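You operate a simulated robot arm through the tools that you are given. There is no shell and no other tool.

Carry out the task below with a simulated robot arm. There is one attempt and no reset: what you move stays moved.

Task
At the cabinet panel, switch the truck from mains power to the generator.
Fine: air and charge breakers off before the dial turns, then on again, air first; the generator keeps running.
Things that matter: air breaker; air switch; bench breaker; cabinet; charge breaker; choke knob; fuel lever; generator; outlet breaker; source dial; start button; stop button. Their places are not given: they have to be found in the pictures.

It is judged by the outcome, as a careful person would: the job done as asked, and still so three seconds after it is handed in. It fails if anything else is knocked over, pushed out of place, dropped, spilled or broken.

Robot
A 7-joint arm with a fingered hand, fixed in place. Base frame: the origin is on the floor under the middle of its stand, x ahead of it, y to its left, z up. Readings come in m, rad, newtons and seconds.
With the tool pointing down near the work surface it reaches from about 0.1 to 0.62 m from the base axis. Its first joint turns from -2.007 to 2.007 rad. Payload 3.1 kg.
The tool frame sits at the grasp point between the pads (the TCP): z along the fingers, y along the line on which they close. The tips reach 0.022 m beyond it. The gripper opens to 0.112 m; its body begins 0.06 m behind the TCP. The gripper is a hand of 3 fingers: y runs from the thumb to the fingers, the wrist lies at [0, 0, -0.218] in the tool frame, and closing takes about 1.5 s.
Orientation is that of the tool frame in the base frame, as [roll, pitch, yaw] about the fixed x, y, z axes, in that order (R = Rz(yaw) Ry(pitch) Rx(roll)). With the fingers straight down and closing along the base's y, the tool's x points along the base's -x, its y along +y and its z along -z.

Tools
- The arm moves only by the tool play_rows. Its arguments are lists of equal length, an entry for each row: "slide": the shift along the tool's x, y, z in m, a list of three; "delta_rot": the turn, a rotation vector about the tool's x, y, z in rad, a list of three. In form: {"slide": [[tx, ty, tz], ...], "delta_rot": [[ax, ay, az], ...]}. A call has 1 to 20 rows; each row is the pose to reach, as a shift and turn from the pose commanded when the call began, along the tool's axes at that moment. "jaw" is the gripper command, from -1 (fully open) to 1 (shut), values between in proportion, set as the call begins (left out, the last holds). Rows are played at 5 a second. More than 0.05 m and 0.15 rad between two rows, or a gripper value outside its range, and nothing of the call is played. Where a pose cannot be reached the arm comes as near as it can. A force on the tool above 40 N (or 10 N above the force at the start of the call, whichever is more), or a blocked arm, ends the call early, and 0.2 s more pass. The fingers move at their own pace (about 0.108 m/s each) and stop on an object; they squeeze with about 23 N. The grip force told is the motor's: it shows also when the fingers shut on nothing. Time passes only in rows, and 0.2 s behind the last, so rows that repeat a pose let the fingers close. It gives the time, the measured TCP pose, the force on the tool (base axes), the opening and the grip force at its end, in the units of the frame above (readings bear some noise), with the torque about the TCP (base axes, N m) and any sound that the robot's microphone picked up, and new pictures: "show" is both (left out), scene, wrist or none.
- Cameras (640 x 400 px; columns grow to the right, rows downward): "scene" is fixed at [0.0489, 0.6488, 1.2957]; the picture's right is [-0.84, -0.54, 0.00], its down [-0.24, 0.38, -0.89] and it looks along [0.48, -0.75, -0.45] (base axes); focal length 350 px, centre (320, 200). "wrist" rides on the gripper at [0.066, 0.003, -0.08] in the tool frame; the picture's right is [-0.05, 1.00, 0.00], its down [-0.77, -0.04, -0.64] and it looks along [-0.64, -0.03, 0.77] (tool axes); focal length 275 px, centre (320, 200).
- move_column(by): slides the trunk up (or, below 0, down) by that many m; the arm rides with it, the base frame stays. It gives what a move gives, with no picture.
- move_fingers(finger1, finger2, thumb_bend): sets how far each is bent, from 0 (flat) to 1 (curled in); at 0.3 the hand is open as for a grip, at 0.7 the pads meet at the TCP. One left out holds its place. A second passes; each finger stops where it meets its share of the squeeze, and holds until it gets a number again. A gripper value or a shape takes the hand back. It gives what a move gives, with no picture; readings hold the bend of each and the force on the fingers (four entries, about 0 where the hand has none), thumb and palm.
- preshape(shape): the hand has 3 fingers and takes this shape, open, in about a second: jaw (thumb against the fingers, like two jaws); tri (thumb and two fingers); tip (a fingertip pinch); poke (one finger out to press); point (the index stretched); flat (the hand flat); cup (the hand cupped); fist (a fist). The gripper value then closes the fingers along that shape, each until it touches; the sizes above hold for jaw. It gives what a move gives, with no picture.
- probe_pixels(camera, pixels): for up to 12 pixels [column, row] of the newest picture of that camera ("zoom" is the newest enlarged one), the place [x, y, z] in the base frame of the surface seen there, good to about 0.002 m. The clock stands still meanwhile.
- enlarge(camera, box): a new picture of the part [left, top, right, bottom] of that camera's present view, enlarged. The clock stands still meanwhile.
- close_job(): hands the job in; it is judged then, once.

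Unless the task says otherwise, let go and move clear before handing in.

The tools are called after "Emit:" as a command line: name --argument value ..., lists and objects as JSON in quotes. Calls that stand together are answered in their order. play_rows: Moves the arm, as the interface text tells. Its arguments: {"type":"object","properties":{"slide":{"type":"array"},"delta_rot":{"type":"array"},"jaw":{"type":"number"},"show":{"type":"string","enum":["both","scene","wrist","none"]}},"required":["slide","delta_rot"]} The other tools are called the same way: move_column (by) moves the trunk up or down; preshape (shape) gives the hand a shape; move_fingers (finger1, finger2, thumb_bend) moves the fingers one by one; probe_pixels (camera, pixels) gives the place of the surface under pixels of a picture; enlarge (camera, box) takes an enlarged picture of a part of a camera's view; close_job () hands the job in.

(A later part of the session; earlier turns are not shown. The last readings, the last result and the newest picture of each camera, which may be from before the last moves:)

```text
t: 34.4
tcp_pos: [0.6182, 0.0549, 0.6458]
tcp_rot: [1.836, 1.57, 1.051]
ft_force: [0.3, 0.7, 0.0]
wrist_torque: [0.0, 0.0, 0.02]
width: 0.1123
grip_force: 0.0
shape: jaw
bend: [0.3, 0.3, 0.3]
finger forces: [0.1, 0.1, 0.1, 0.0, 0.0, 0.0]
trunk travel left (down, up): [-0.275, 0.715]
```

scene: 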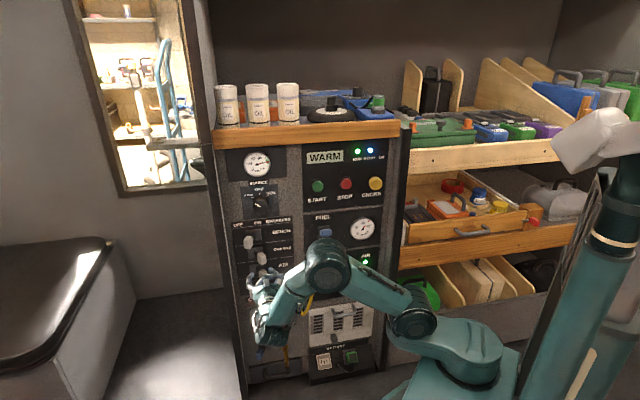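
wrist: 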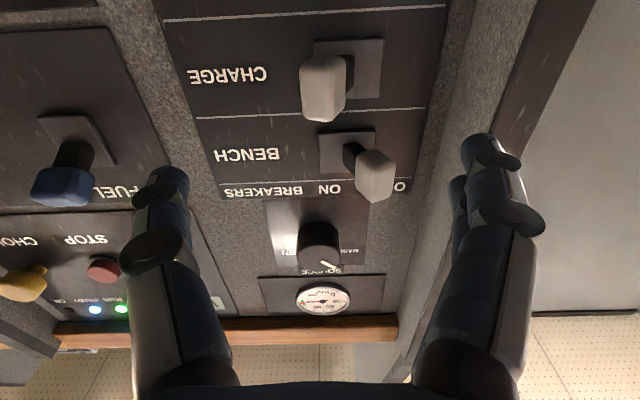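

The hand is back to a clean jaw. I'll probe the charge lever cap in the wrist view for accurate alignment.

Emit:
enlarge --camera "wrist" --box '[240, 20, 440, 210]'

Emit:
probe_pixels --camera "wrist" --pixels '[[322, 60], [322, 85], [322, 105], [322, 118], [304, 85], [342, 85], [350, 70], [335, 60], [378, 165], [374, 195], [357, 180], [392, 180]]'

```text
2.11 times, centred on (340, 115) of wrist
```

zoom: 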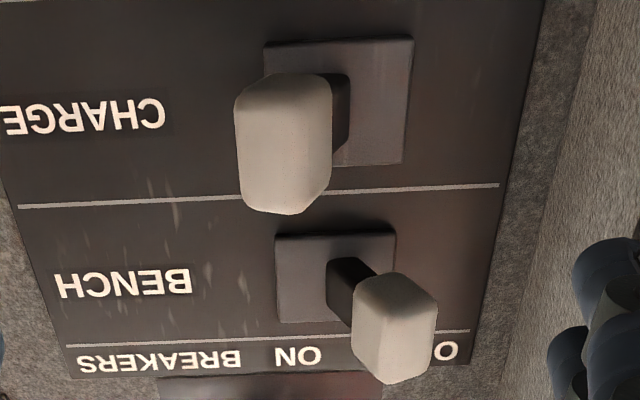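

```text
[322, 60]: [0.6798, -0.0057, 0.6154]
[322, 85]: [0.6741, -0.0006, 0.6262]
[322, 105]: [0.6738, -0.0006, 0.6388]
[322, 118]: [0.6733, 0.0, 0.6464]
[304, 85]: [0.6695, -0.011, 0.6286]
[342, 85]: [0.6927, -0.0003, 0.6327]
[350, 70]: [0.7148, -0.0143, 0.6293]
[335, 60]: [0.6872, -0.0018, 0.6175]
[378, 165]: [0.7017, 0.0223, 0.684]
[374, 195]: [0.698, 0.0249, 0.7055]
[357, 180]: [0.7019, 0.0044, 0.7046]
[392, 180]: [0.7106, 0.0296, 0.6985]
```

The charge cap spans s 0.465–0.489, z 0.616–0.652 (centre 0.634), front at depth 0.477; the cabinet's left frame protrudes to depth 0.471 beyond s≈0.58, so I'll keep the fork narrow. I'll align to the cap centre, set a 0.07 m opening and come to depth 0.43.

Emit:
play_rows --slide '[[0.004, 0.001, 0.01], [0.008, 0.002, 0.02], [0.012, 0.0025, 0.03], [0.012, 0.0025, 0.03], [0.012, 0.0025, 0.03], [0.012, 0.0025, 0.03]]' --delta_rot '[[0, 0, 0], [0, 0, 0], [0, 0, 0], [0, 0, 0], [0, 0, 0], [0, 0, 0]]' --jaw -0.25

```text
t: 35.8
tcp_pos: [0.6384, 0.0346, 0.6314]
tcp_rot: [-1.54, 1.57, -2.321]
ft_force: [0.0, 0.1, 0.7]
wrist_torque: [-0.03, 0.0, -0.02]
width: 0.0703
grip_force: 0.1
shape: jaw
bend: [0.71, 0.71, 0.69]
finger forces: [0.0, 0.1, 0.0, 0.1, 0.0, 0.0]
trunk travel left (down, up): [-0.275, 0.715]
```

scene: 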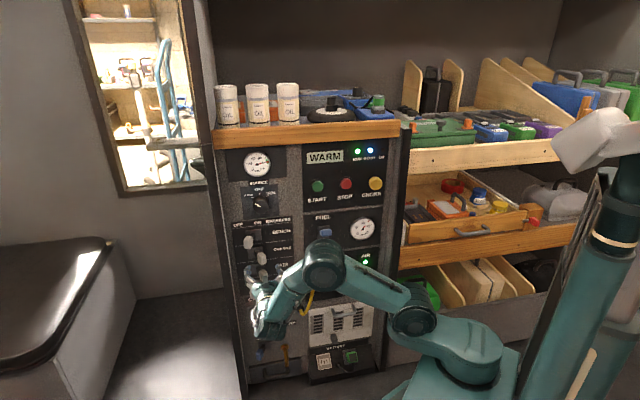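
wrist: 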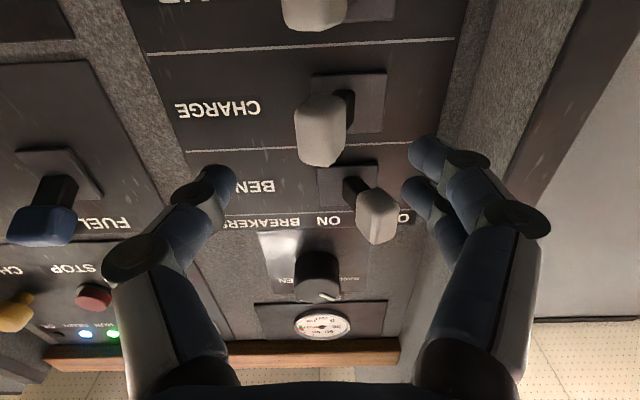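

The fork is 0.070 wide and centred on the charge cap. I'll probe the tip positions before going in.

Emit:
probe_pixels --camera "wrist" --pixels '[[225, 180], [232, 183], [222, 200], [195, 195], [418, 150], [412, 158], [425, 172], [408, 190], [412, 205], [450, 190], [320, 130], [300, 130]]'

```text
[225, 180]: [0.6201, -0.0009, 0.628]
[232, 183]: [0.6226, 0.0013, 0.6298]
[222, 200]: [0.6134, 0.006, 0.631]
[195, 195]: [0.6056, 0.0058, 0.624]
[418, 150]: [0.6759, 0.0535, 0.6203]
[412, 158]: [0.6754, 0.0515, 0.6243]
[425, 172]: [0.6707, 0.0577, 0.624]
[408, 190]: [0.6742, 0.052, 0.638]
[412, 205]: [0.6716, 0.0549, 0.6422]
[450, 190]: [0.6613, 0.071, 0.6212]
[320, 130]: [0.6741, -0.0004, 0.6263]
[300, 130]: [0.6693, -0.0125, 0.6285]
```

Tips straddle the cap with about 0.024 m clearance each side. I'll advance 0.046 m so the tips flank the cap, watching the force.

Emit:
play_rows --slide '[[0.0, 0.001, 0.012], [0.0, 0.001, 0.024], [0.0, 0.001, 0.036], [0.0, 0.001, 0.047], [0.0, 0.001, 0.047]]' --delta_rot '[[0, 0, 0], [0, 0, 0], [0, 0, 0], [0, 0, 0], [0, 0, 0]]' --show "wrist"

```text
t: 37.0
tcp_pos: [0.6744, 0.0017, 0.6319]
tcp_rot: [1.829, 1.57, 1.044]
ft_force: [-0.3, -0.8, 0.1]
wrist_torque: [0.01, 0.03, 0.0]
width: 0.0705
grip_force: 0.0
shape: jaw
bend: [0.71, 0.71, 0.69]
finger forces: [0.1, 0.0, 0.1, 0.0, 0.0, 0.0]
trunk travel left (down, up): [-0.275, 0.715]
```

wrist: 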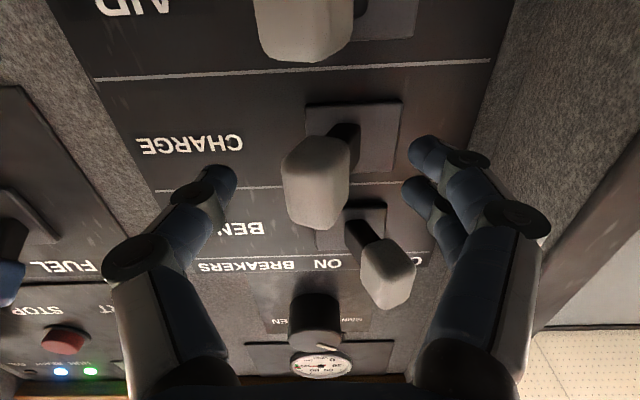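

The cap at (315,185) sits between the tips. I'll narrow the fork to about 0.036 m and check nothing is squeezed.

Emit:
play_rows --slide '[[0, 0, 0], [0, 0, 0], [0, 0, 0], [0, 0, 0]]' --delta_rot '[[0, 0, 0], [0, 0, 0], [0, 0, 0], [0, 0, 0]]' --jaw 0.35 --show "wrist"

```text
t: 38.0
tcp_pos: [0.674, 0.0015, 0.6331]
tcp_rot: [-1.475, 1.57, -2.26]
ft_force: [0.5, -0.3, 0.3]
wrist_torque: [-0.01, 0.0, 0.0]
width: 0.0366
grip_force: 0.0
shape: jaw
bend: [0.73, 0.73, 0.7]
finger forces: [0.0, 0.0, 0.0, 0.1, 0.1, 0.0]
trunk travel left (down, up): [-0.275, 0.715]
```

wrist: 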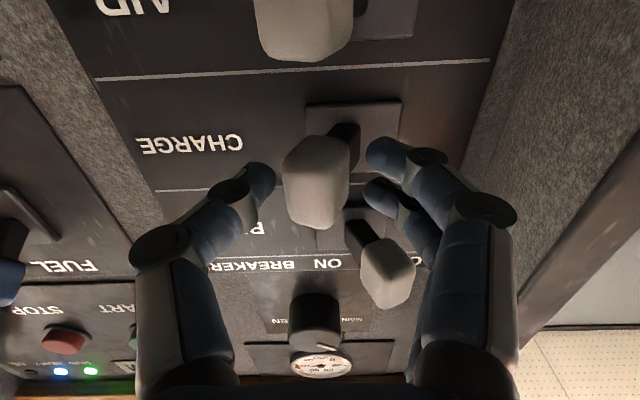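

No contact force, and tips flank the cap with a few millimetres of clearance. Now slide left (+y tool) 0.042 m to push the charge lever to OFF.

Emit:
play_rows --slide '[[0, 0.008, 0], [0, 0.016, 0], [0, 0.024, 0], [0, 0.032, 0], [0, 0.038, 0], [0, 0.042, 0], [0, 0.042, 0]]' --delta_rot '[[0, 0, 0], [0, 0, 0], [0, 0, 0], [0, 0, 0], [0, 0, 0], [0, 0, 0], [0, 0, 0]]'

```text
t: 39.6
tcp_pos: [0.7051, 0.0319, 0.6323]
tcp_rot: [-1.889, 1.57, -2.674]
ft_force: [-0.5, -0.3, 0.4]
wrist_torque: [-0.04, -0.01, -0.03]
width: 0.0369
grip_force: 0.0
shape: jaw
bend: [0.73, 0.73, 0.7]
finger forces: [0.0, 0.0, 0.0, 0.0, 0.5, 0.1]
trunk travel left (down, up): [-0.275, 0.715]
```

scene: 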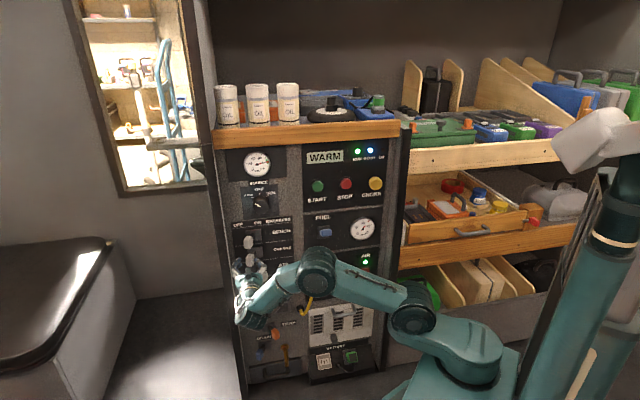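
wrist: 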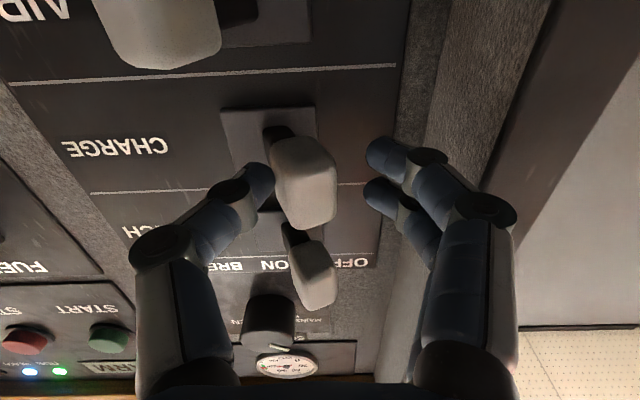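

The charge lever has swung left, in line with the bench lever. I'll back the thumb off slightly, open the fork and retreat to verify it stays.

Emit:
play_rows --slide '[[0, -0.004, 0], [0, -0.006, 0], [0, -0.006, -0.015], [0, -0.006, -0.03], [0, -0.006, -0.045], [0, -0.006, -0.045]]' --delta_rot '[[0, 0, 0], [0, 0, 0], [0, 0, 0], [0, 0, 0], [0, 0, 0], [0, 0, 0]]'

Emit:
enlarge --camera "scene" --box '[225, 215, 305, 275]'

Emit:
probe_pixels --camera "wrist" --pixels '[[320, 130], [300, 130], [340, 130], [320, 110], [320, 150], [375, 215], [310, 30], [230, 20], [200, 10], [320, 230], [340, 225], [310, 215]]'

```text
t: 41.0
tcp_pos: [0.6671, 0.0575, 0.6308]
tcp_rot: [-1.174, 1.57, -1.96]
ft_force: [0.2, 0.9, -0.1]
wrist_torque: [-0.01, 0.0, 0.01]
width: 0.0367
grip_force: 0.0
shape: jaw
bend: [0.73, 0.73, 0.7]
finger forces: [0.0, 0.1, 0.0, 0.0, 0.0, 0.0]
trunk travel left (down, up): [-0.275, 0.715]
```

scene: 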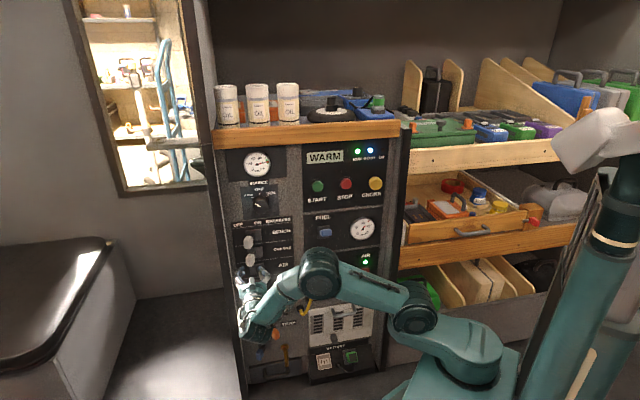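
wrist: 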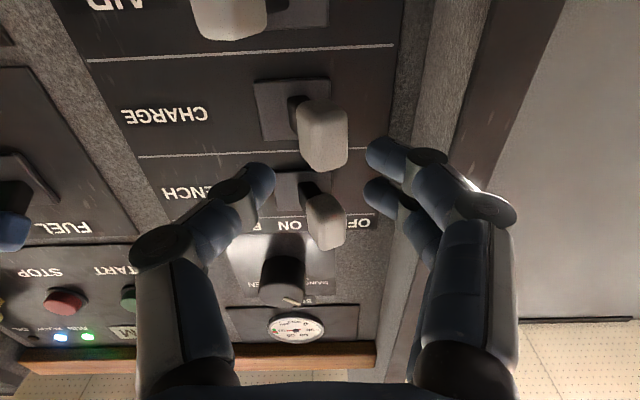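

```text
6.67 times, centred on (265, 245) of scene
```

zoom: 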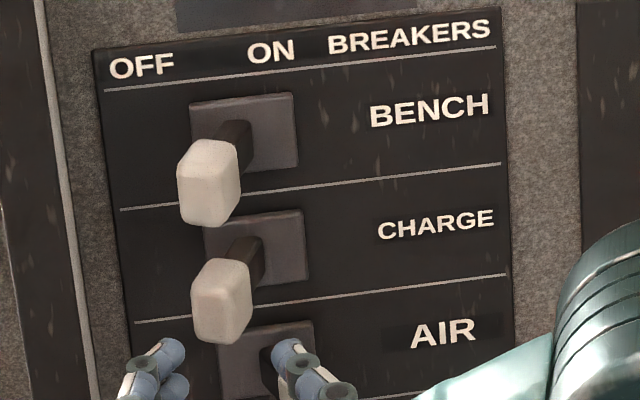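

```text
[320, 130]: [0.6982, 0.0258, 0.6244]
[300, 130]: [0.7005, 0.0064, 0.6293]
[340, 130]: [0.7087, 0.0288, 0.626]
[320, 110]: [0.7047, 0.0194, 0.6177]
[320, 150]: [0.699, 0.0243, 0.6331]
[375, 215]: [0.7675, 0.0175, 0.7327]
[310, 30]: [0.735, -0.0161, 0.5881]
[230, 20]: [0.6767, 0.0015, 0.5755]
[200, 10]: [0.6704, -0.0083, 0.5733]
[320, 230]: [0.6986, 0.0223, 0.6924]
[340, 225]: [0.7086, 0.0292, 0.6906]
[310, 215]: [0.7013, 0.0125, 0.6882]
```

Charge is now OFF (cap at s≈0.512 like bench). Next I'll move to the air lever (s≈0.477, z≈0.5715) at standoff with the fork opened to about 0.06.

Emit:
play_rows --slide '[[0.02, -0.012, 0], [0.04, -0.024, 0], [0.0605, -0.0355, 0], [0.0605, -0.0355, 0], [0.0605, -0.0355, 0]]' --delta_rot '[[0, 0, 0], [0, 0, 0], [0, 0, 0], [0, 0, 0], [0, 0, 0]]' --jaw -0.15 --show "wrist"

Emit:
probe_pixels --camera "wrist" --pixels '[[320, 130], [300, 130], [310, 110], [340, 130], [320, 150], [320, 160]]'

```text
t: 42.2
tcp_pos: [0.6405, 0.0309, 0.5679]
tcp_rot: [1.687, 1.57, 0.9]
ft_force: [0.1, 0.3, 0.1]
wrist_torque: [-0.01, -0.02, -0.03]
width: 0.064
grip_force: 0.2
shape: jaw
bend: [0.72, 0.72, 0.7]
finger forces: [0.0, 0.1, 0.0, 0.0, 0.1, 0.0]
trunk travel left (down, up): [-0.275, 0.715]
```

wrist: 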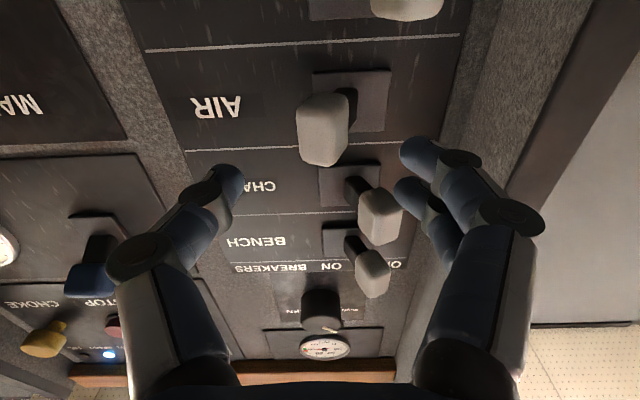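

```text
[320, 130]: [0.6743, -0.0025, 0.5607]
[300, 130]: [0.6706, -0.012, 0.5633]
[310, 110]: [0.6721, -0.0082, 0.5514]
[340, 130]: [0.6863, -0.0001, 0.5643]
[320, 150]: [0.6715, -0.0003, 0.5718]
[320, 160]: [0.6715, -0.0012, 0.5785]
```

The air cap at (322,130) is centred between the tips. I'll advance around it, as with the charge lever.

Emit:
play_rows --slide '[[0.0, 0.002, 0.012], [0.0, 0.003, 0.024], [0.0, 0.003, 0.036], [0.0, 0.003, 0.045], [0.0, 0.003, 0.045]]' --delta_rot '[[0, 0, 0], [0, 0, 0], [0, 0, 0], [0, 0, 0], [0, 0, 0]]' --show "none"

Emit:
play_rows --slide '[[0, 0, 0], [0, 0, 0], [0, 0, 0], [0, 0, 0]]' --delta_rot '[[0, 0, 0], [0, 0, 0], [0, 0, 0], [0, 0, 0]]' --jaw 0.35 --show "wrist"

```text
t: 43.4
tcp_pos: [0.6739, 0.0036, 0.5704]
tcp_rot: [-2.027, 1.569, -2.811]
ft_force: [-0.5, -0.5, -0.5]
wrist_torque: [0.0, -0.01, -0.01]
width: 0.0639
grip_force: 0.1
shape: jaw
bend: [0.72, 0.72, 0.7]
finger forces: [0.0, 0.1, 0.1, 0.0, 0.1, 0.0]
trunk travel left (down, up): [-0.275, 0.715]
```

```text
t: 44.4
tcp_pos: [0.6734, 0.0037, 0.5714]
tcp_rot: [-1.684, 1.571, -2.471]
ft_force: [0.8, 0.1, -0.3]
wrist_torque: [-0.01, 0.03, -0.01]
width: 0.0371
grip_force: 0.1
shape: jaw
bend: [0.73, 0.73, 0.7]
finger forces: [0.0, 0.1, 0.0, 0.0, 0.0, 0.0]
trunk travel left (down, up): [-0.275, 0.715]
```

wrist: 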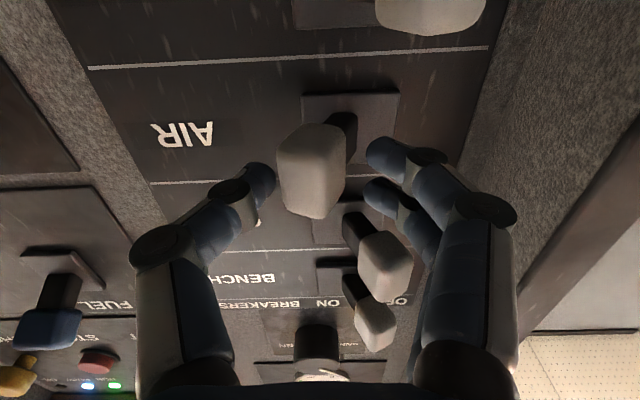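

The air cap is flanked, no contact. Now push it left to OFF, ease back and retreat.

Emit:
play_rows --slide '[[0, 0.008, 0], [0, 0.016, 0], [0, 0.024, 0], [0, 0.032, 0], [0, 0.038, 0], [0, 0.041, 0], [0, 0.041, 0], [0, 0.037, 0], [0, 0.035, 0], [0, 0.035, -0.015], [0, 0.035, -0.03], [0, 0.035, -0.045], [0, 0.035, -0.045]]' --delta_rot '[[0, 0, 0], [0, 0, 0], [0, 0, 0], [0, 0, 0], [0, 0, 0], [0, 0, 0], [0, 0, 0], [0, 0, 0], [0, 0, 0], [0, 0, 0], [0, 0, 0], [0, 0, 0], [0, 0, 0]]'

Emit:
probe_pixels --camera "wrist" --pixels '[[320, 130], [300, 130], [340, 130], [320, 150]]'

```text
t: 47.2
tcp_pos: [0.6676, 0.0598, 0.5702]
tcp_rot: [-2.089, 1.571, -2.875]
ft_force: [-0.1, -0.4, -1.1]
wrist_torque: [0.03, -0.01, 0.02]
width: 0.037
grip_force: 0.0
shape: jaw
bend: [0.73, 0.73, 0.7]
finger forces: [0.1, 0.0, 0.0, 0.1, 0.1, 0.0]
trunk travel left (down, up): [-0.275, 0.715]
```

scene: 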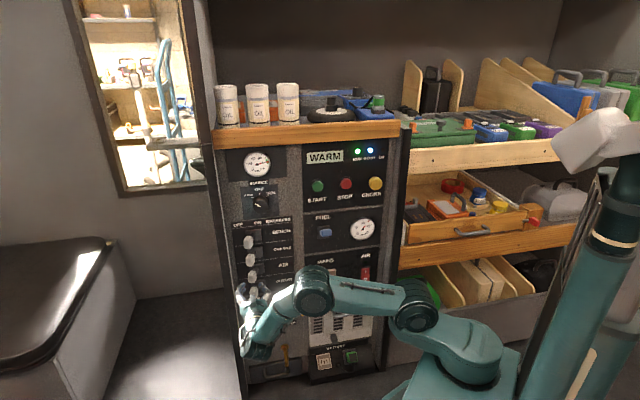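
wrist: 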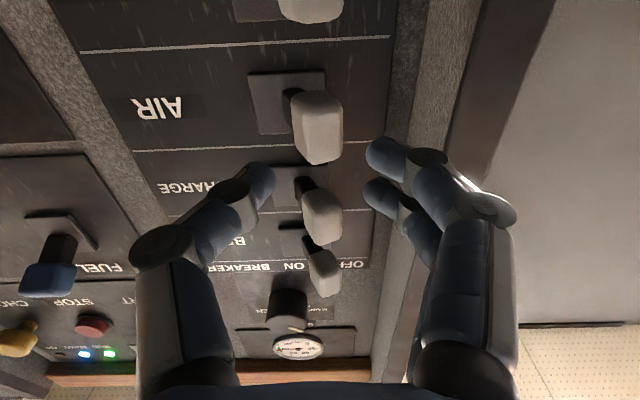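

```text
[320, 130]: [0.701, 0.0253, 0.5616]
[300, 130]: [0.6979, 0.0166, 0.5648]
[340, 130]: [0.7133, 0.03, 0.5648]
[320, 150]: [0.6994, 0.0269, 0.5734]
```

Air lever has moved left in line with the others and the AIR lamp at (365,258) looks dark. I'll check with an enlarged view of breakers and dial.

Emit:
enlarge --camera "scene" --box '[225, 180, 325, 300]'

Emit:
enlarge --camera "scene" --box '[300, 140, 410, 290]'

```text
3.33 times, centred on (275, 240) of scene
```

zoom: 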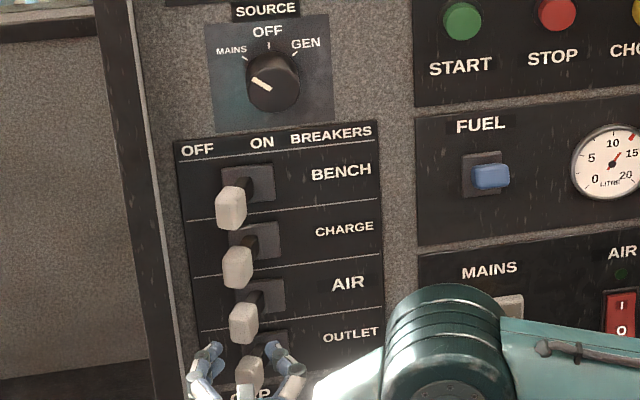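

```text
2.67 times, centred on (355, 215) of scene
```

zoom: 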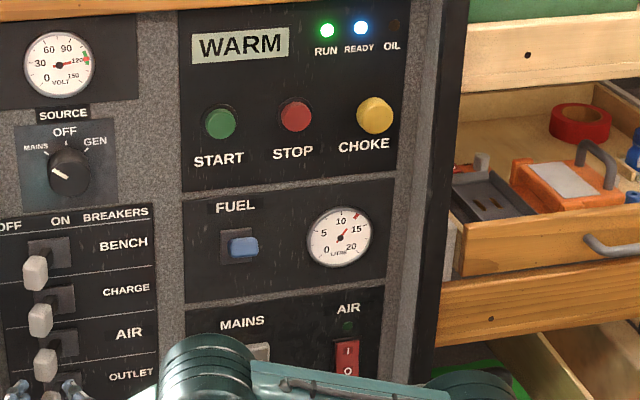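

All four breakers are now OFF, the dial is still at MAINS and RUN/READY are lit. Next I'll back off, rise to the dial (s≈0.464, z≈0.8136), open the hand and pre-rotate −50° so the full turn stays within the wrist's range.

Emit:
play_rows --slide '[[0, 0, -0.03], [-0.035, -0.008, -0.03], [-0.07, -0.016, -0.03], [-0.105, -0.024, -0.03], [-0.14, -0.032, -0.03], [-0.175, -0.04, -0.03], [-0.21, -0.048, -0.03], [-0.243, -0.05, -0.03], [-0.243, -0.05, -0.03]]' --delta_rot '[[0, 0, 0], [0, 0, -0.125], [0, 0, -0.25], [0, 0, -0.375], [0, 0, -0.5], [0, 0, -0.625], [0, 0, -0.75], [0, 0, -0.873], [0, 0, -0.873]]' --jaw -0.6

```text
t: 49.2
tcp_pos: [0.6119, 0.0447, 0.8177]
tcp_rot: [-1.571, 0.696, -2.357]
ft_force: [-0.3, 0.8, -0.6]
wrist_torque: [-0.03, -0.02, 0.01]
width: 0.0894
grip_force: 0.0
shape: jaw
bend: [0.59, 0.59, 0.55]
finger forces: [0.1, 0.1, 0.1, 0.0, 0.0, 0.0]
trunk travel left (down, up): [-0.275, 0.715]
```

scene: 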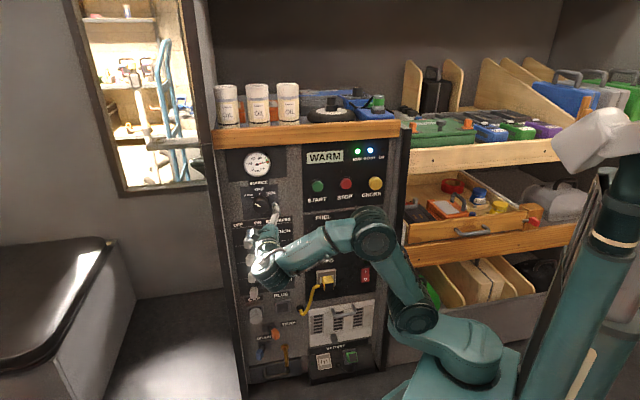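
wrist: 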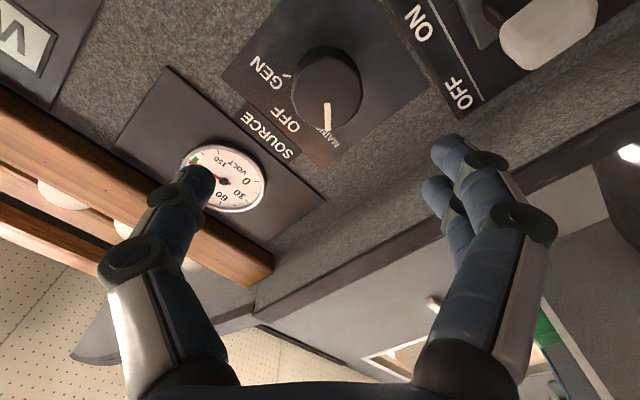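

The rotation is reached and the knob appears at (328,88), pointer to MAINS. I'll probe the knob's face edges for the precise axis.

Emit:
enlarge --camera "wrist" --box '[240, 20, 420, 150]'

Emit:
probe_pixels --camera "zoom" --pixels '[[310, 220], [250, 260], [385, 260], [312, 330], [316, 190], [200, 230], [260, 200], [380, 200], [312, 310], [310, 270]]'

```text
3.08 times, centred on (330, 85) of wrist
```

zoom: 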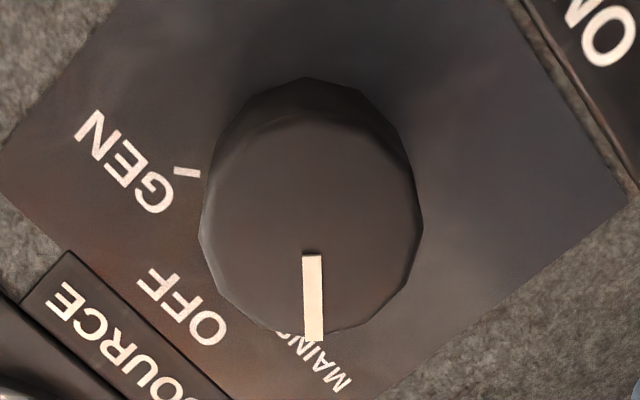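

```text
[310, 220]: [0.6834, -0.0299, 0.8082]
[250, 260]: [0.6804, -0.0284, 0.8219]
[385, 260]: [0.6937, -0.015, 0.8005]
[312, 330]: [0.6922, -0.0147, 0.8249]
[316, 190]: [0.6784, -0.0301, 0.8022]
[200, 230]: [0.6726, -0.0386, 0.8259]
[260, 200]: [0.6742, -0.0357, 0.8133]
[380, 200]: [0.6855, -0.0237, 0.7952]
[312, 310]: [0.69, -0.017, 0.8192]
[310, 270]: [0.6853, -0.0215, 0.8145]
```

The knob axis is at about s=0.463, z=0.8125, face at depth 0.501, pointer about 50° left of vertical. I'll approach partway and confirm alignment readings.

Emit:
play_rows --slide '[[0, 0, 0.02], [0, 0, 0.04], [0, 0, 0.055], [0, 0, 0.055], [0, 0, 0.055]]' --delta_rot '[[0, 0, 0], [0, 0, 0], [0, 0, 0], [0, 0, 0], [0, 0, 0]]' --show "wrist"

Emit:
play_rows --slide '[[0, 0, 0]]' --delta_rot '[[0, 0, 0]]' --show "none"

Emit:
play_rows --slide '[[0, 0, 0]]' --delta_rot '[[0, 0, 0]]' --show "none"

Emit:
probe_pixels --camera "wrist" --pixels '[[200, 175], [430, 160], [430, 190], [320, 140], [290, 145], [355, 145], [318, 165], [318, 120]]'

```text
t: 50.4
tcp_pos: [0.6506, 0.0046, 0.8158]
tcp_rot: [-1.571, 0.697, -2.357]
ft_force: [-0.5, 0.3, -0.5]
wrist_torque: [0.0, 0.02, -0.01]
width: 0.0895
grip_force: 0.1
shape: jaw
bend: [0.59, 0.59, 0.55]
finger forces: [0.0, 0.1, 0.0, 0.0, 0.0, 0.0]
trunk travel left (down, up): [-0.275, 0.715]
```

wrist: 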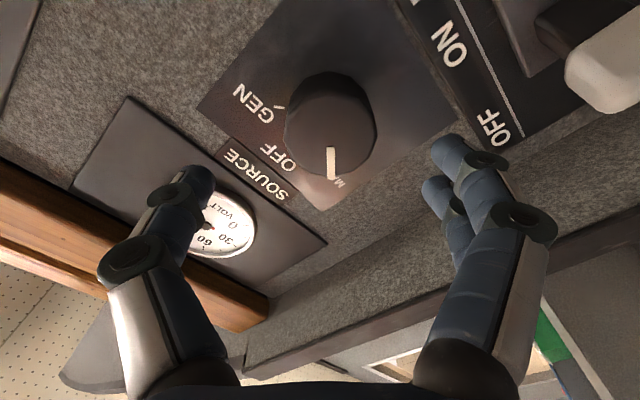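

```text
t: 50.8
tcp_pos: [0.6511, 0.0058, 0.8154]
tcp_rot: [-1.571, 0.699, -2.356]
ft_force: [-0.3, 0.1, 0.2]
wrist_torque: [0.03, 0.03, -0.04]
width: 0.0893
grip_force: 0.0
shape: jaw
bend: [0.59, 0.59, 0.55]
finger forces: [0.0, 0.0, 0.0, 0.0, 0.1, 0.1]
trunk travel left (down, up): [-0.275, 0.715]
```

```text
t: 51.2
tcp_pos: [0.6503, 0.0048, 0.815]
tcp_rot: [-1.57, 0.699, -2.356]
ft_force: [0.0, -0.2, -0.2]
wrist_torque: [0.0, -0.03, -0.02]
width: 0.0895
grip_force: 0.1
shape: jaw
bend: [0.59, 0.59, 0.55]
finger forces: [0.0, 0.0, 0.1, 0.1, 0.1, 0.0]
trunk travel left (down, up): [-0.275, 0.715]
```

```text
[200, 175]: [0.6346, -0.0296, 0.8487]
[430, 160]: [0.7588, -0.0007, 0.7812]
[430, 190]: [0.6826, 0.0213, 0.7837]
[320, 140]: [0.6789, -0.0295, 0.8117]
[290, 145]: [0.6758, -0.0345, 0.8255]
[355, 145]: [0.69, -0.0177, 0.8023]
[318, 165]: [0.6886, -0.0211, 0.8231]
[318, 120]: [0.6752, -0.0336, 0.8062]
```

The readings put the TCP at s=0.4637, z=0.8154, about 4 mm off the knob axis along the closing direction. I'll correct that, narrow to 0.078 m, and advance so the tips flank the knob short of the plate.

Emit:
play_rows --slide '[[0.001, 0.004, 0], [0.001, 0.004, 0.012], [0.001, 0.004, 0.024], [0.001, 0.004, 0.035], [0.001, 0.004, 0.045], [0.001, 0.004, 0.045]]' --delta_rot '[[0, 0, 0], [0, 0, 0], [0, 0, 0], [0, 0, 0], [0, 0, 0], [0, 0, 0]]' --jaw -0.4 --show "wrist"

```text
t: 52.6
tcp_pos: [0.6844, -0.025, 0.8121]
tcp_rot: [-1.571, 0.699, -2.356]
ft_force: [-0.5, -0.2, 0.2]
wrist_torque: [0.01, 0.02, 0.0]
width: 0.0787
grip_force: 0.1
shape: jaw
bend: [0.67, 0.67, 0.64]
finger forces: [0.0, 0.0, 0.0, 0.0, 0.1, 0.0]
trunk travel left (down, up): [-0.275, 0.715]
```

wrist: 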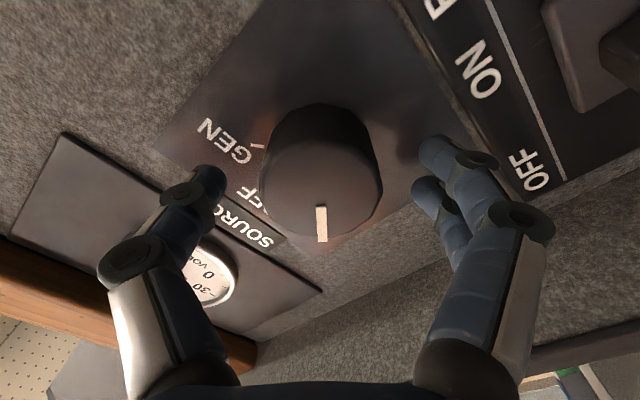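

The knob is centred between thumb and fingers at (320,190). Now close on it.

Emit:
play_rows --slide '[[0, 0, 0], [0, 0, 0], [0, 0, 0], [0, 0, 0], [0, 0, 0], [0, 0, 0], [0, 0, 0]]' --delta_rot '[[0, 0, 0], [0, 0, 0], [0, 0, 0], [0, 0, 0], [0, 0, 0], [0, 0, 0], [0, 0, 0]]' --jaw 1

```text
t: 54.2
tcp_pos: [0.6843, -0.0248, 0.8112]
tcp_rot: [-1.57, 0.697, -2.357]
ft_force: [2.7, -0.8, 2.5]
wrist_torque: [-0.07, -0.04, 0.03]
width: 0.039
grip_force: 23.4
shape: jaw
bend: [0.73, 0.74, 0.7]
finger forces: [10.5, 10.5, 0.0, 0.0, 20.9, 0.1]
trunk travel left (down, up): [-0.275, 0.715]
```

scene: 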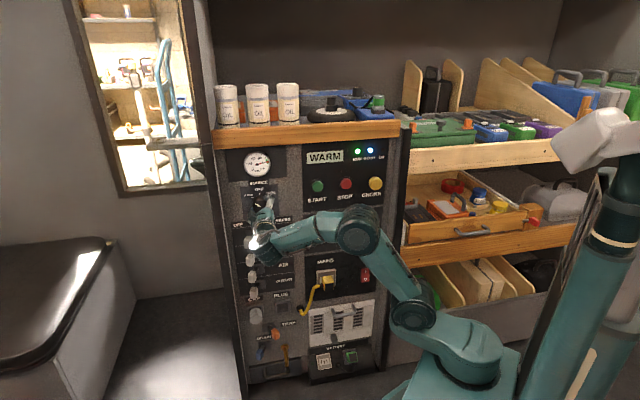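
wrist: 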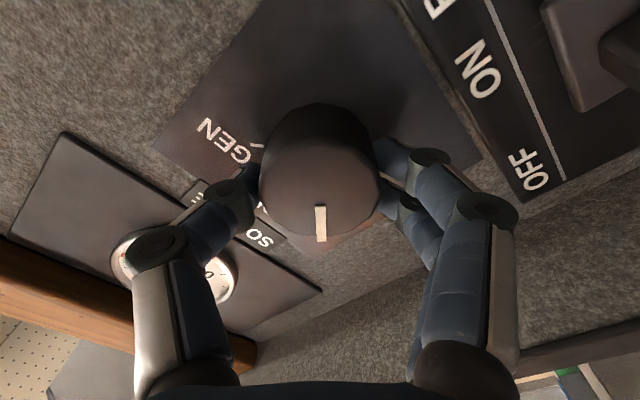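

Firm grip on the knob (fingers 10.5 N each, thumb 21 N, side load small). Now turn clockwise 50° toward OFF and check the pointer.

Emit:
play_rows --slide '[[0, 0, 0], [0, 0, 0], [0, 0, 0], [0, 0, 0], [0, 0, 0], [0, 0, 0], [0, 0, 0], [0, 0, 0], [0, 0, 0]]' --delta_rot '[[0, 0, 0.11], [0, 0, 0.22], [0, 0, 0.33], [0, 0, 0.44], [0, 0, 0.55], [0, 0, 0.66], [0, 0, 0.77], [0, 0, 0.87], [0, 0, 0.87]]'

```text
t: 56.2
tcp_pos: [0.6825, -0.0242, 0.8107]
tcp_rot: [-2.52, 1.567, 2.977]
ft_force: [1.5, -8.5, 4.0]
wrist_torque: [-0.05, -0.03, -0.07]
width: 0.0385
grip_force: 23.2
shape: jaw
bend: [0.73, 0.74, 0.7]
finger forces: [10.0, 10.1, 0.0, 0.0, 24.1, 0.0]
trunk travel left (down, up): [-0.275, 0.715]
```

scene: 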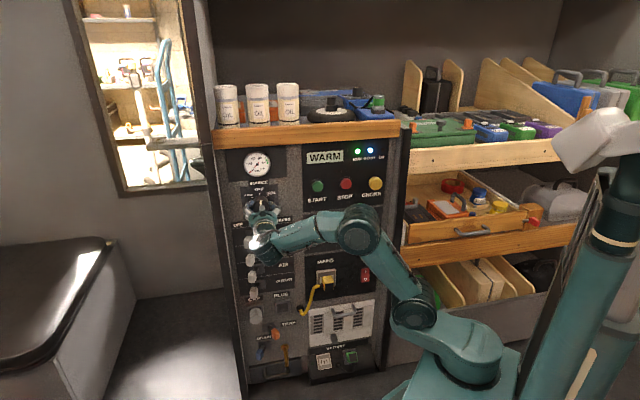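
wrist: 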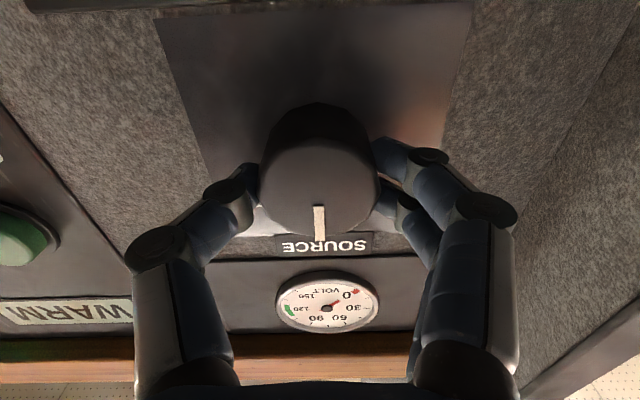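

The knob followed: pointer now at OFF (pointing up) and the volt gauge drops toward 0. I'll continue another 50° to GEN.

Emit:
play_rows --slide '[[0, 0, 0], [0, 0, 0], [0, 0, 0], [0, 0, 0], [0, 0, 0], [0, 0, 0], [0, 0, 0], [0, 0, 0], [0, 0, 0]]' --delta_rot '[[0, 0, 0.11], [0, 0, 0.22], [0, 0, 0.33], [0, 0, 0.44], [0, 0, 0.55], [0, 0, 0.66], [0, 0, 0.77], [0, 0, 0.87], [0, 0, 0.87]]'

```text
t: 58.2
tcp_pos: [0.683, -0.026, 0.8111]
tcp_rot: [1.571, 0.7, 0.784]
ft_force: [-6.6, -16.7, 4.3]
wrist_torque: [-0.19, 0.1, -0.24]
width: 0.0385
grip_force: 22.8
shape: jaw
bend: [0.73, 0.74, 0.7]
finger forces: [9.3, 10.3, 0.0, 0.0, 27.6, 0.1]
trunk travel left (down, up): [-0.275, 0.715]
```

scene: 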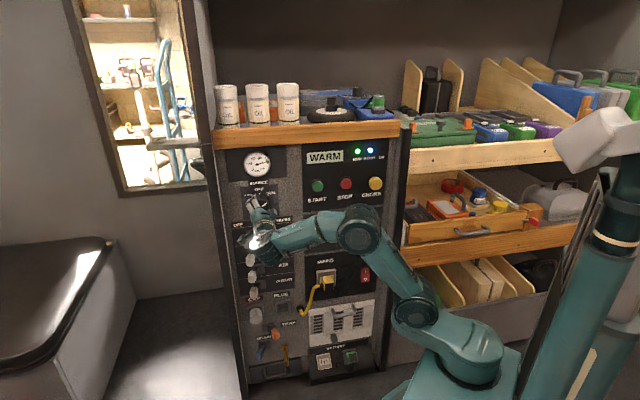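
wrist: 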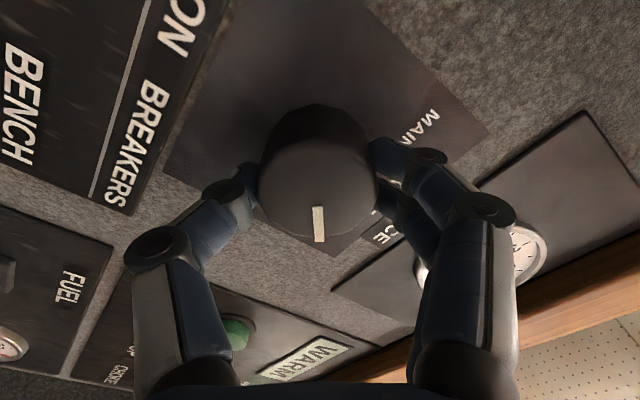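

The pointer still follows the hand, so the knob has turned about 100°. I'll check the volt gauge and dial in an enlarged view.

Emit:
enlarge --camera "scene" --box '[230, 140, 330, 240]'

Emit:
enlarge --camera "wrist" --box '[240, 90, 560, 290]'

```text
4.00 times, centred on (280, 190) of scene
```

zoom: 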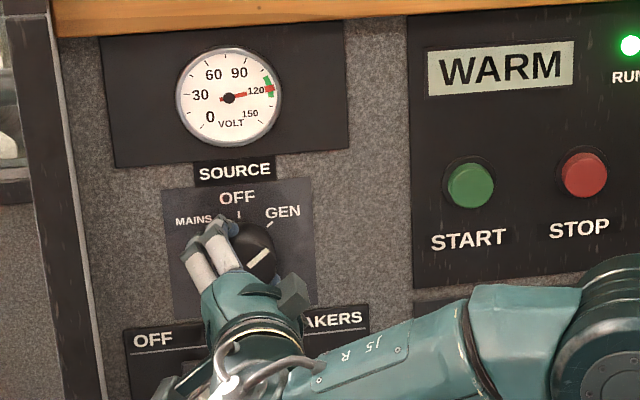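

```text
2.00 times, centred on (400, 190) of wrist
```

zoom: 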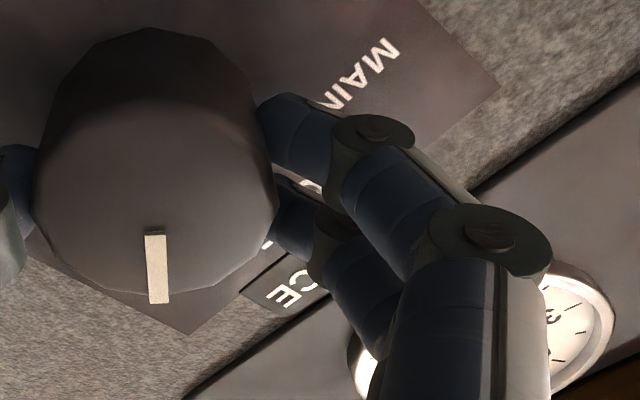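

The gauge reads 120 V again and the pointer lines up with GEN. I'll release the knob by opening, then back straight off.

Emit:
play_rows --slide '[[0, 0, 0], [0, 0, 0], [0, 0, 0], [0, 0, 0], [0, 0, 0]]' --delta_rot '[[0, 0, 0], [0, 0, 0], [0, 0, 0], [0, 0, 0], [0, 0, 0]]' --jaw -0.4 --show "wrist"

Emit:
play_rows --slide '[[0, 0, -0.02], [0, 0, -0.045], [0, 0, -0.07], [0, 0, -0.1], [0, 0, -0.1]]' --delta_rot '[[0, 0, 0], [0, 0, 0], [0, 0, 0], [0, 0, 0], [0, 0, 0]]'

Emit:
enlarge --camera "scene" --box '[230, 140, 330, 240]'

```text
t: 59.4
tcp_pos: [0.6847, -0.0214, 0.8108]
tcp_rot: [1.569, 0.704, 0.784]
ft_force: [0.7, 0.2, 0.3]
wrist_torque: [0.01, 0.02, 0.03]
width: 0.0783
grip_force: 0.1
shape: jaw
bend: [0.67, 0.67, 0.64]
finger forces: [0.0, 0.0, 0.0, 0.0, 0.0, 0.0]
trunk travel left (down, up): [-0.275, 0.715]
```

wrist: 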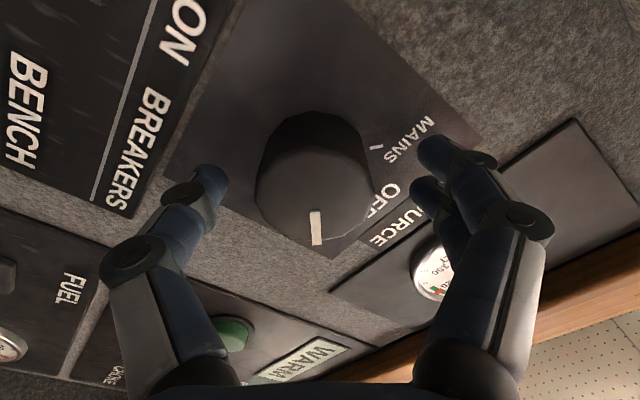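

```text
t: 60.6
tcp_pos: [0.6131, 0.0533, 0.809]
tcp_rot: [1.571, 0.703, 0.786]
ft_force: [-0.7, 0.1, 0.3]
wrist_torque: [0.0, 0.0, 0.01]
width: 0.0779
grip_force: 0.1
shape: jaw
bend: [0.67, 0.67, 0.64]
finger forces: [0.1, 0.0, 0.0, 0.0, 0.0, 0.1]
trunk travel left (down, up): [-0.275, 0.715]
```

scene: 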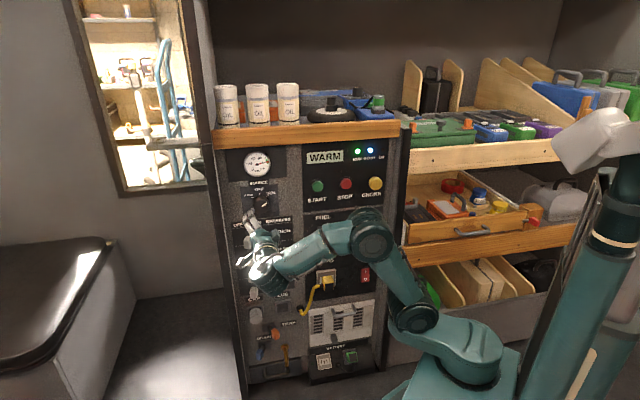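
wrist: 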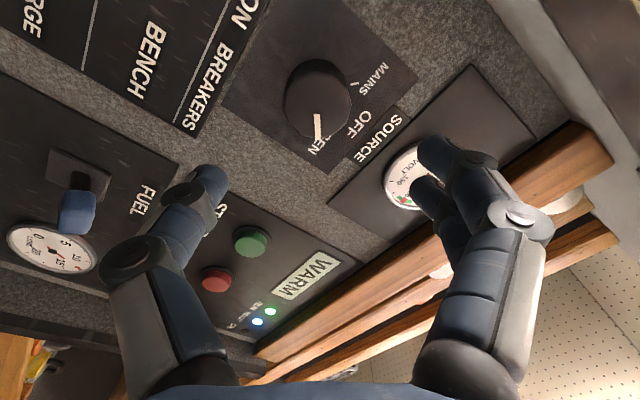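

```text
4.00 times, centred on (280, 190) of scene
```

zoom: 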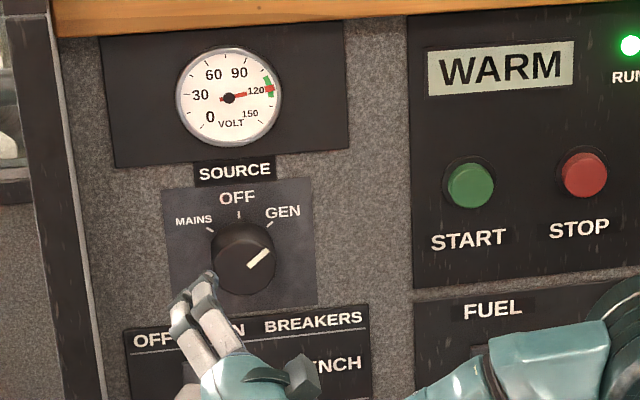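

The dial stays at GEN with 120 V and RUN lit. Now I'll rotate the hand back and go down to the air lever (OFF position s≈0.512, z≈0.5715) at standoff with a 0.05 m fork.

Emit:
play_rows --slide '[[0.0232, -0.0195, 0], [0.0464, -0.0389, 0], [0.0696, -0.0584, 0], [0.0928, -0.0779, 0], [0.1159, -0.0973, 0], [0.1391, -0.1168, 0], [0.1623, -0.1362, 0], [0.1855, -0.1557, 0], [0.1855, -0.1557, 0]]' --delta_rot '[[0, 0, -0.109], [0, 0, -0.218], [0, 0, -0.327], [0, 0, -0.435], [0, 0, -0.544], [0, 0, -0.653], [0, 0, -0.761], [0, 0, -0.867], [0, 0, -0.867]]' --jaw 0.1

Emit:
play_rows --slide '[[0, 0, 0]]' --delta_rot '[[0, 0, 0]]' --show "none"

Emit:
probe_pixels --camera "wrist" --pixels '[[320, 90], [305, 90], [335, 90], [320, 110], [320, 120], [320, 75], [480, 100], [520, 100], [450, 100], [560, 150]]'

```text
t: 62.6
tcp_pos: [0.6427, 0.0764, 0.5683]
tcp_rot: [-1.585, 1.569, -2.37]
ft_force: [0.2, -0.5, -0.3]
wrist_torque: [0.0, 0.01, 0.01]
width: 0.051
grip_force: 0.1
shape: jaw
bend: [0.73, 0.73, 0.7]
finger forces: [0.0, 0.0, 0.0, 0.0, 0.0, 0.0]
trunk travel left (down, up): [-0.275, 0.715]
```

scene: 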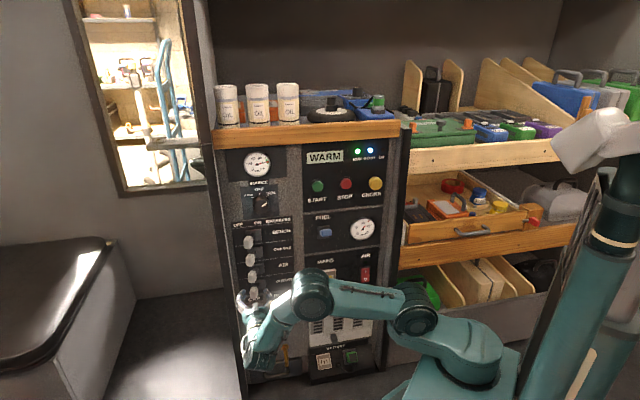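
wrist: 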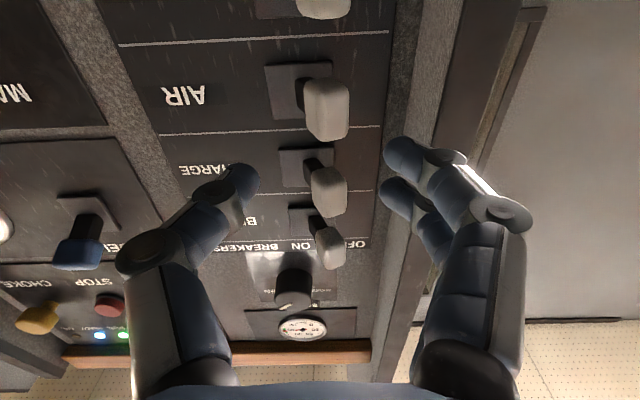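

```text
t: 63.0
tcp_pos: [0.6427, 0.0765, 0.5664]
tcp_rot: [1.48, 1.571, 0.695]
ft_force: [-0.5, 0.1, 0.8]
wrist_torque: [-0.01, 0.03, -0.02]
width: 0.0511
grip_force: 0.0
shape: jaw
bend: [0.73, 0.73, 0.7]
finger forces: [0.0, 0.0, 0.0, 0.1, 0.0, 0.0]
trunk travel left (down, up): [-0.275, 0.715]
```

```text
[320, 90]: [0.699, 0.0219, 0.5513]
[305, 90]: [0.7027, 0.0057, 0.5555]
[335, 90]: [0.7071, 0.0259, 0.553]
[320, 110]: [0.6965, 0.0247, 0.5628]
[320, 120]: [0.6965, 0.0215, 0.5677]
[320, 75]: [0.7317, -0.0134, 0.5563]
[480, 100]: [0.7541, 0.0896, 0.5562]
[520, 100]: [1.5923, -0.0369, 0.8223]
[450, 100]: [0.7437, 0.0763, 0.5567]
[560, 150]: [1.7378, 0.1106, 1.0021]
```

The air cap at (325,105) is near the fork centre; frame edge starts at s≈0.58, leaving room. I'll correct by (+3 mm left, 4 mm up), advance to depth 0.475 and narrow the fork.

Emit:
play_rows --slide '[[-0.004, 0.003, 0.015], [-0.004, 0.003, 0.03], [-0.004, 0.003, 0.045], [-0.004, 0.003, 0.06], [-0.004, 0.003, 0.074], [-0.004, 0.003, 0.074]]' --delta_rot '[[0, 0, 0], [0, 0, 0], [0, 0, 0], [0, 0, 0], [0, 0, 0], [0, 0, 0]]' --show "wrist"

Emit:
play_rows --slide '[[0, 0, 0], [0, 0, 0], [0, 0, 0]]' --delta_rot '[[0, 0, 0], [0, 0, 0], [0, 0, 0]]' --jaw 0.35 --show "wrist"

```text
t: 64.4
tcp_pos: [0.6956, 0.0255, 0.5757]
tcp_rot: [0.971, 1.571, 0.186]
ft_force: [0.5, 0.3, -0.2]
wrist_torque: [0.02, 0.01, -0.01]
width: 0.051
grip_force: 0.1
shape: jaw
bend: [0.73, 0.73, 0.7]
finger forces: [0.0, 0.0, 0.1, 0.0, 0.0, 0.1]
trunk travel left (down, up): [-0.275, 0.715]
```

wrist: 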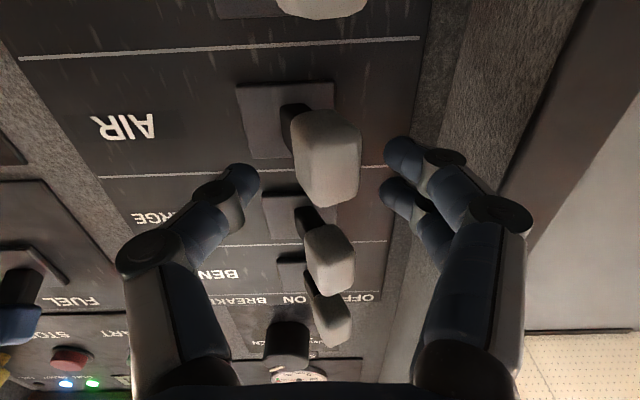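

```text
t: 65.2
tcp_pos: [0.6954, 0.0271, 0.5762]
tcp_rot: [1.428, 1.57, 0.643]
ft_force: [-0.4, -0.5, -0.3]
wrist_torque: [-0.02, 0.0, 0.01]
width: 0.0371
grip_force: 0.1
shape: jaw
bend: [0.73, 0.73, 0.7]
finger forces: [0.0, 0.1, 0.0, 0.1, 0.0, 0.1]
trunk travel left (down, up): [-0.275, 0.715]
```

wrist: 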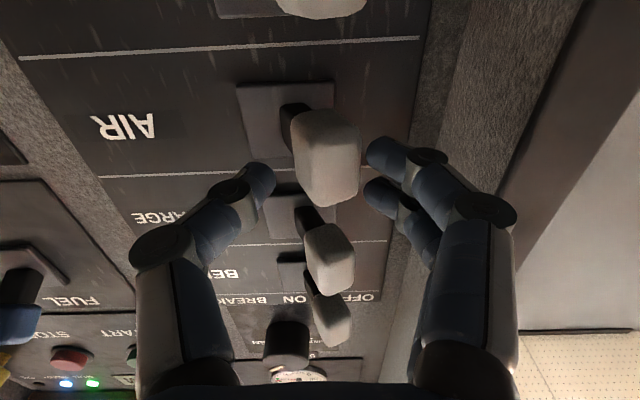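

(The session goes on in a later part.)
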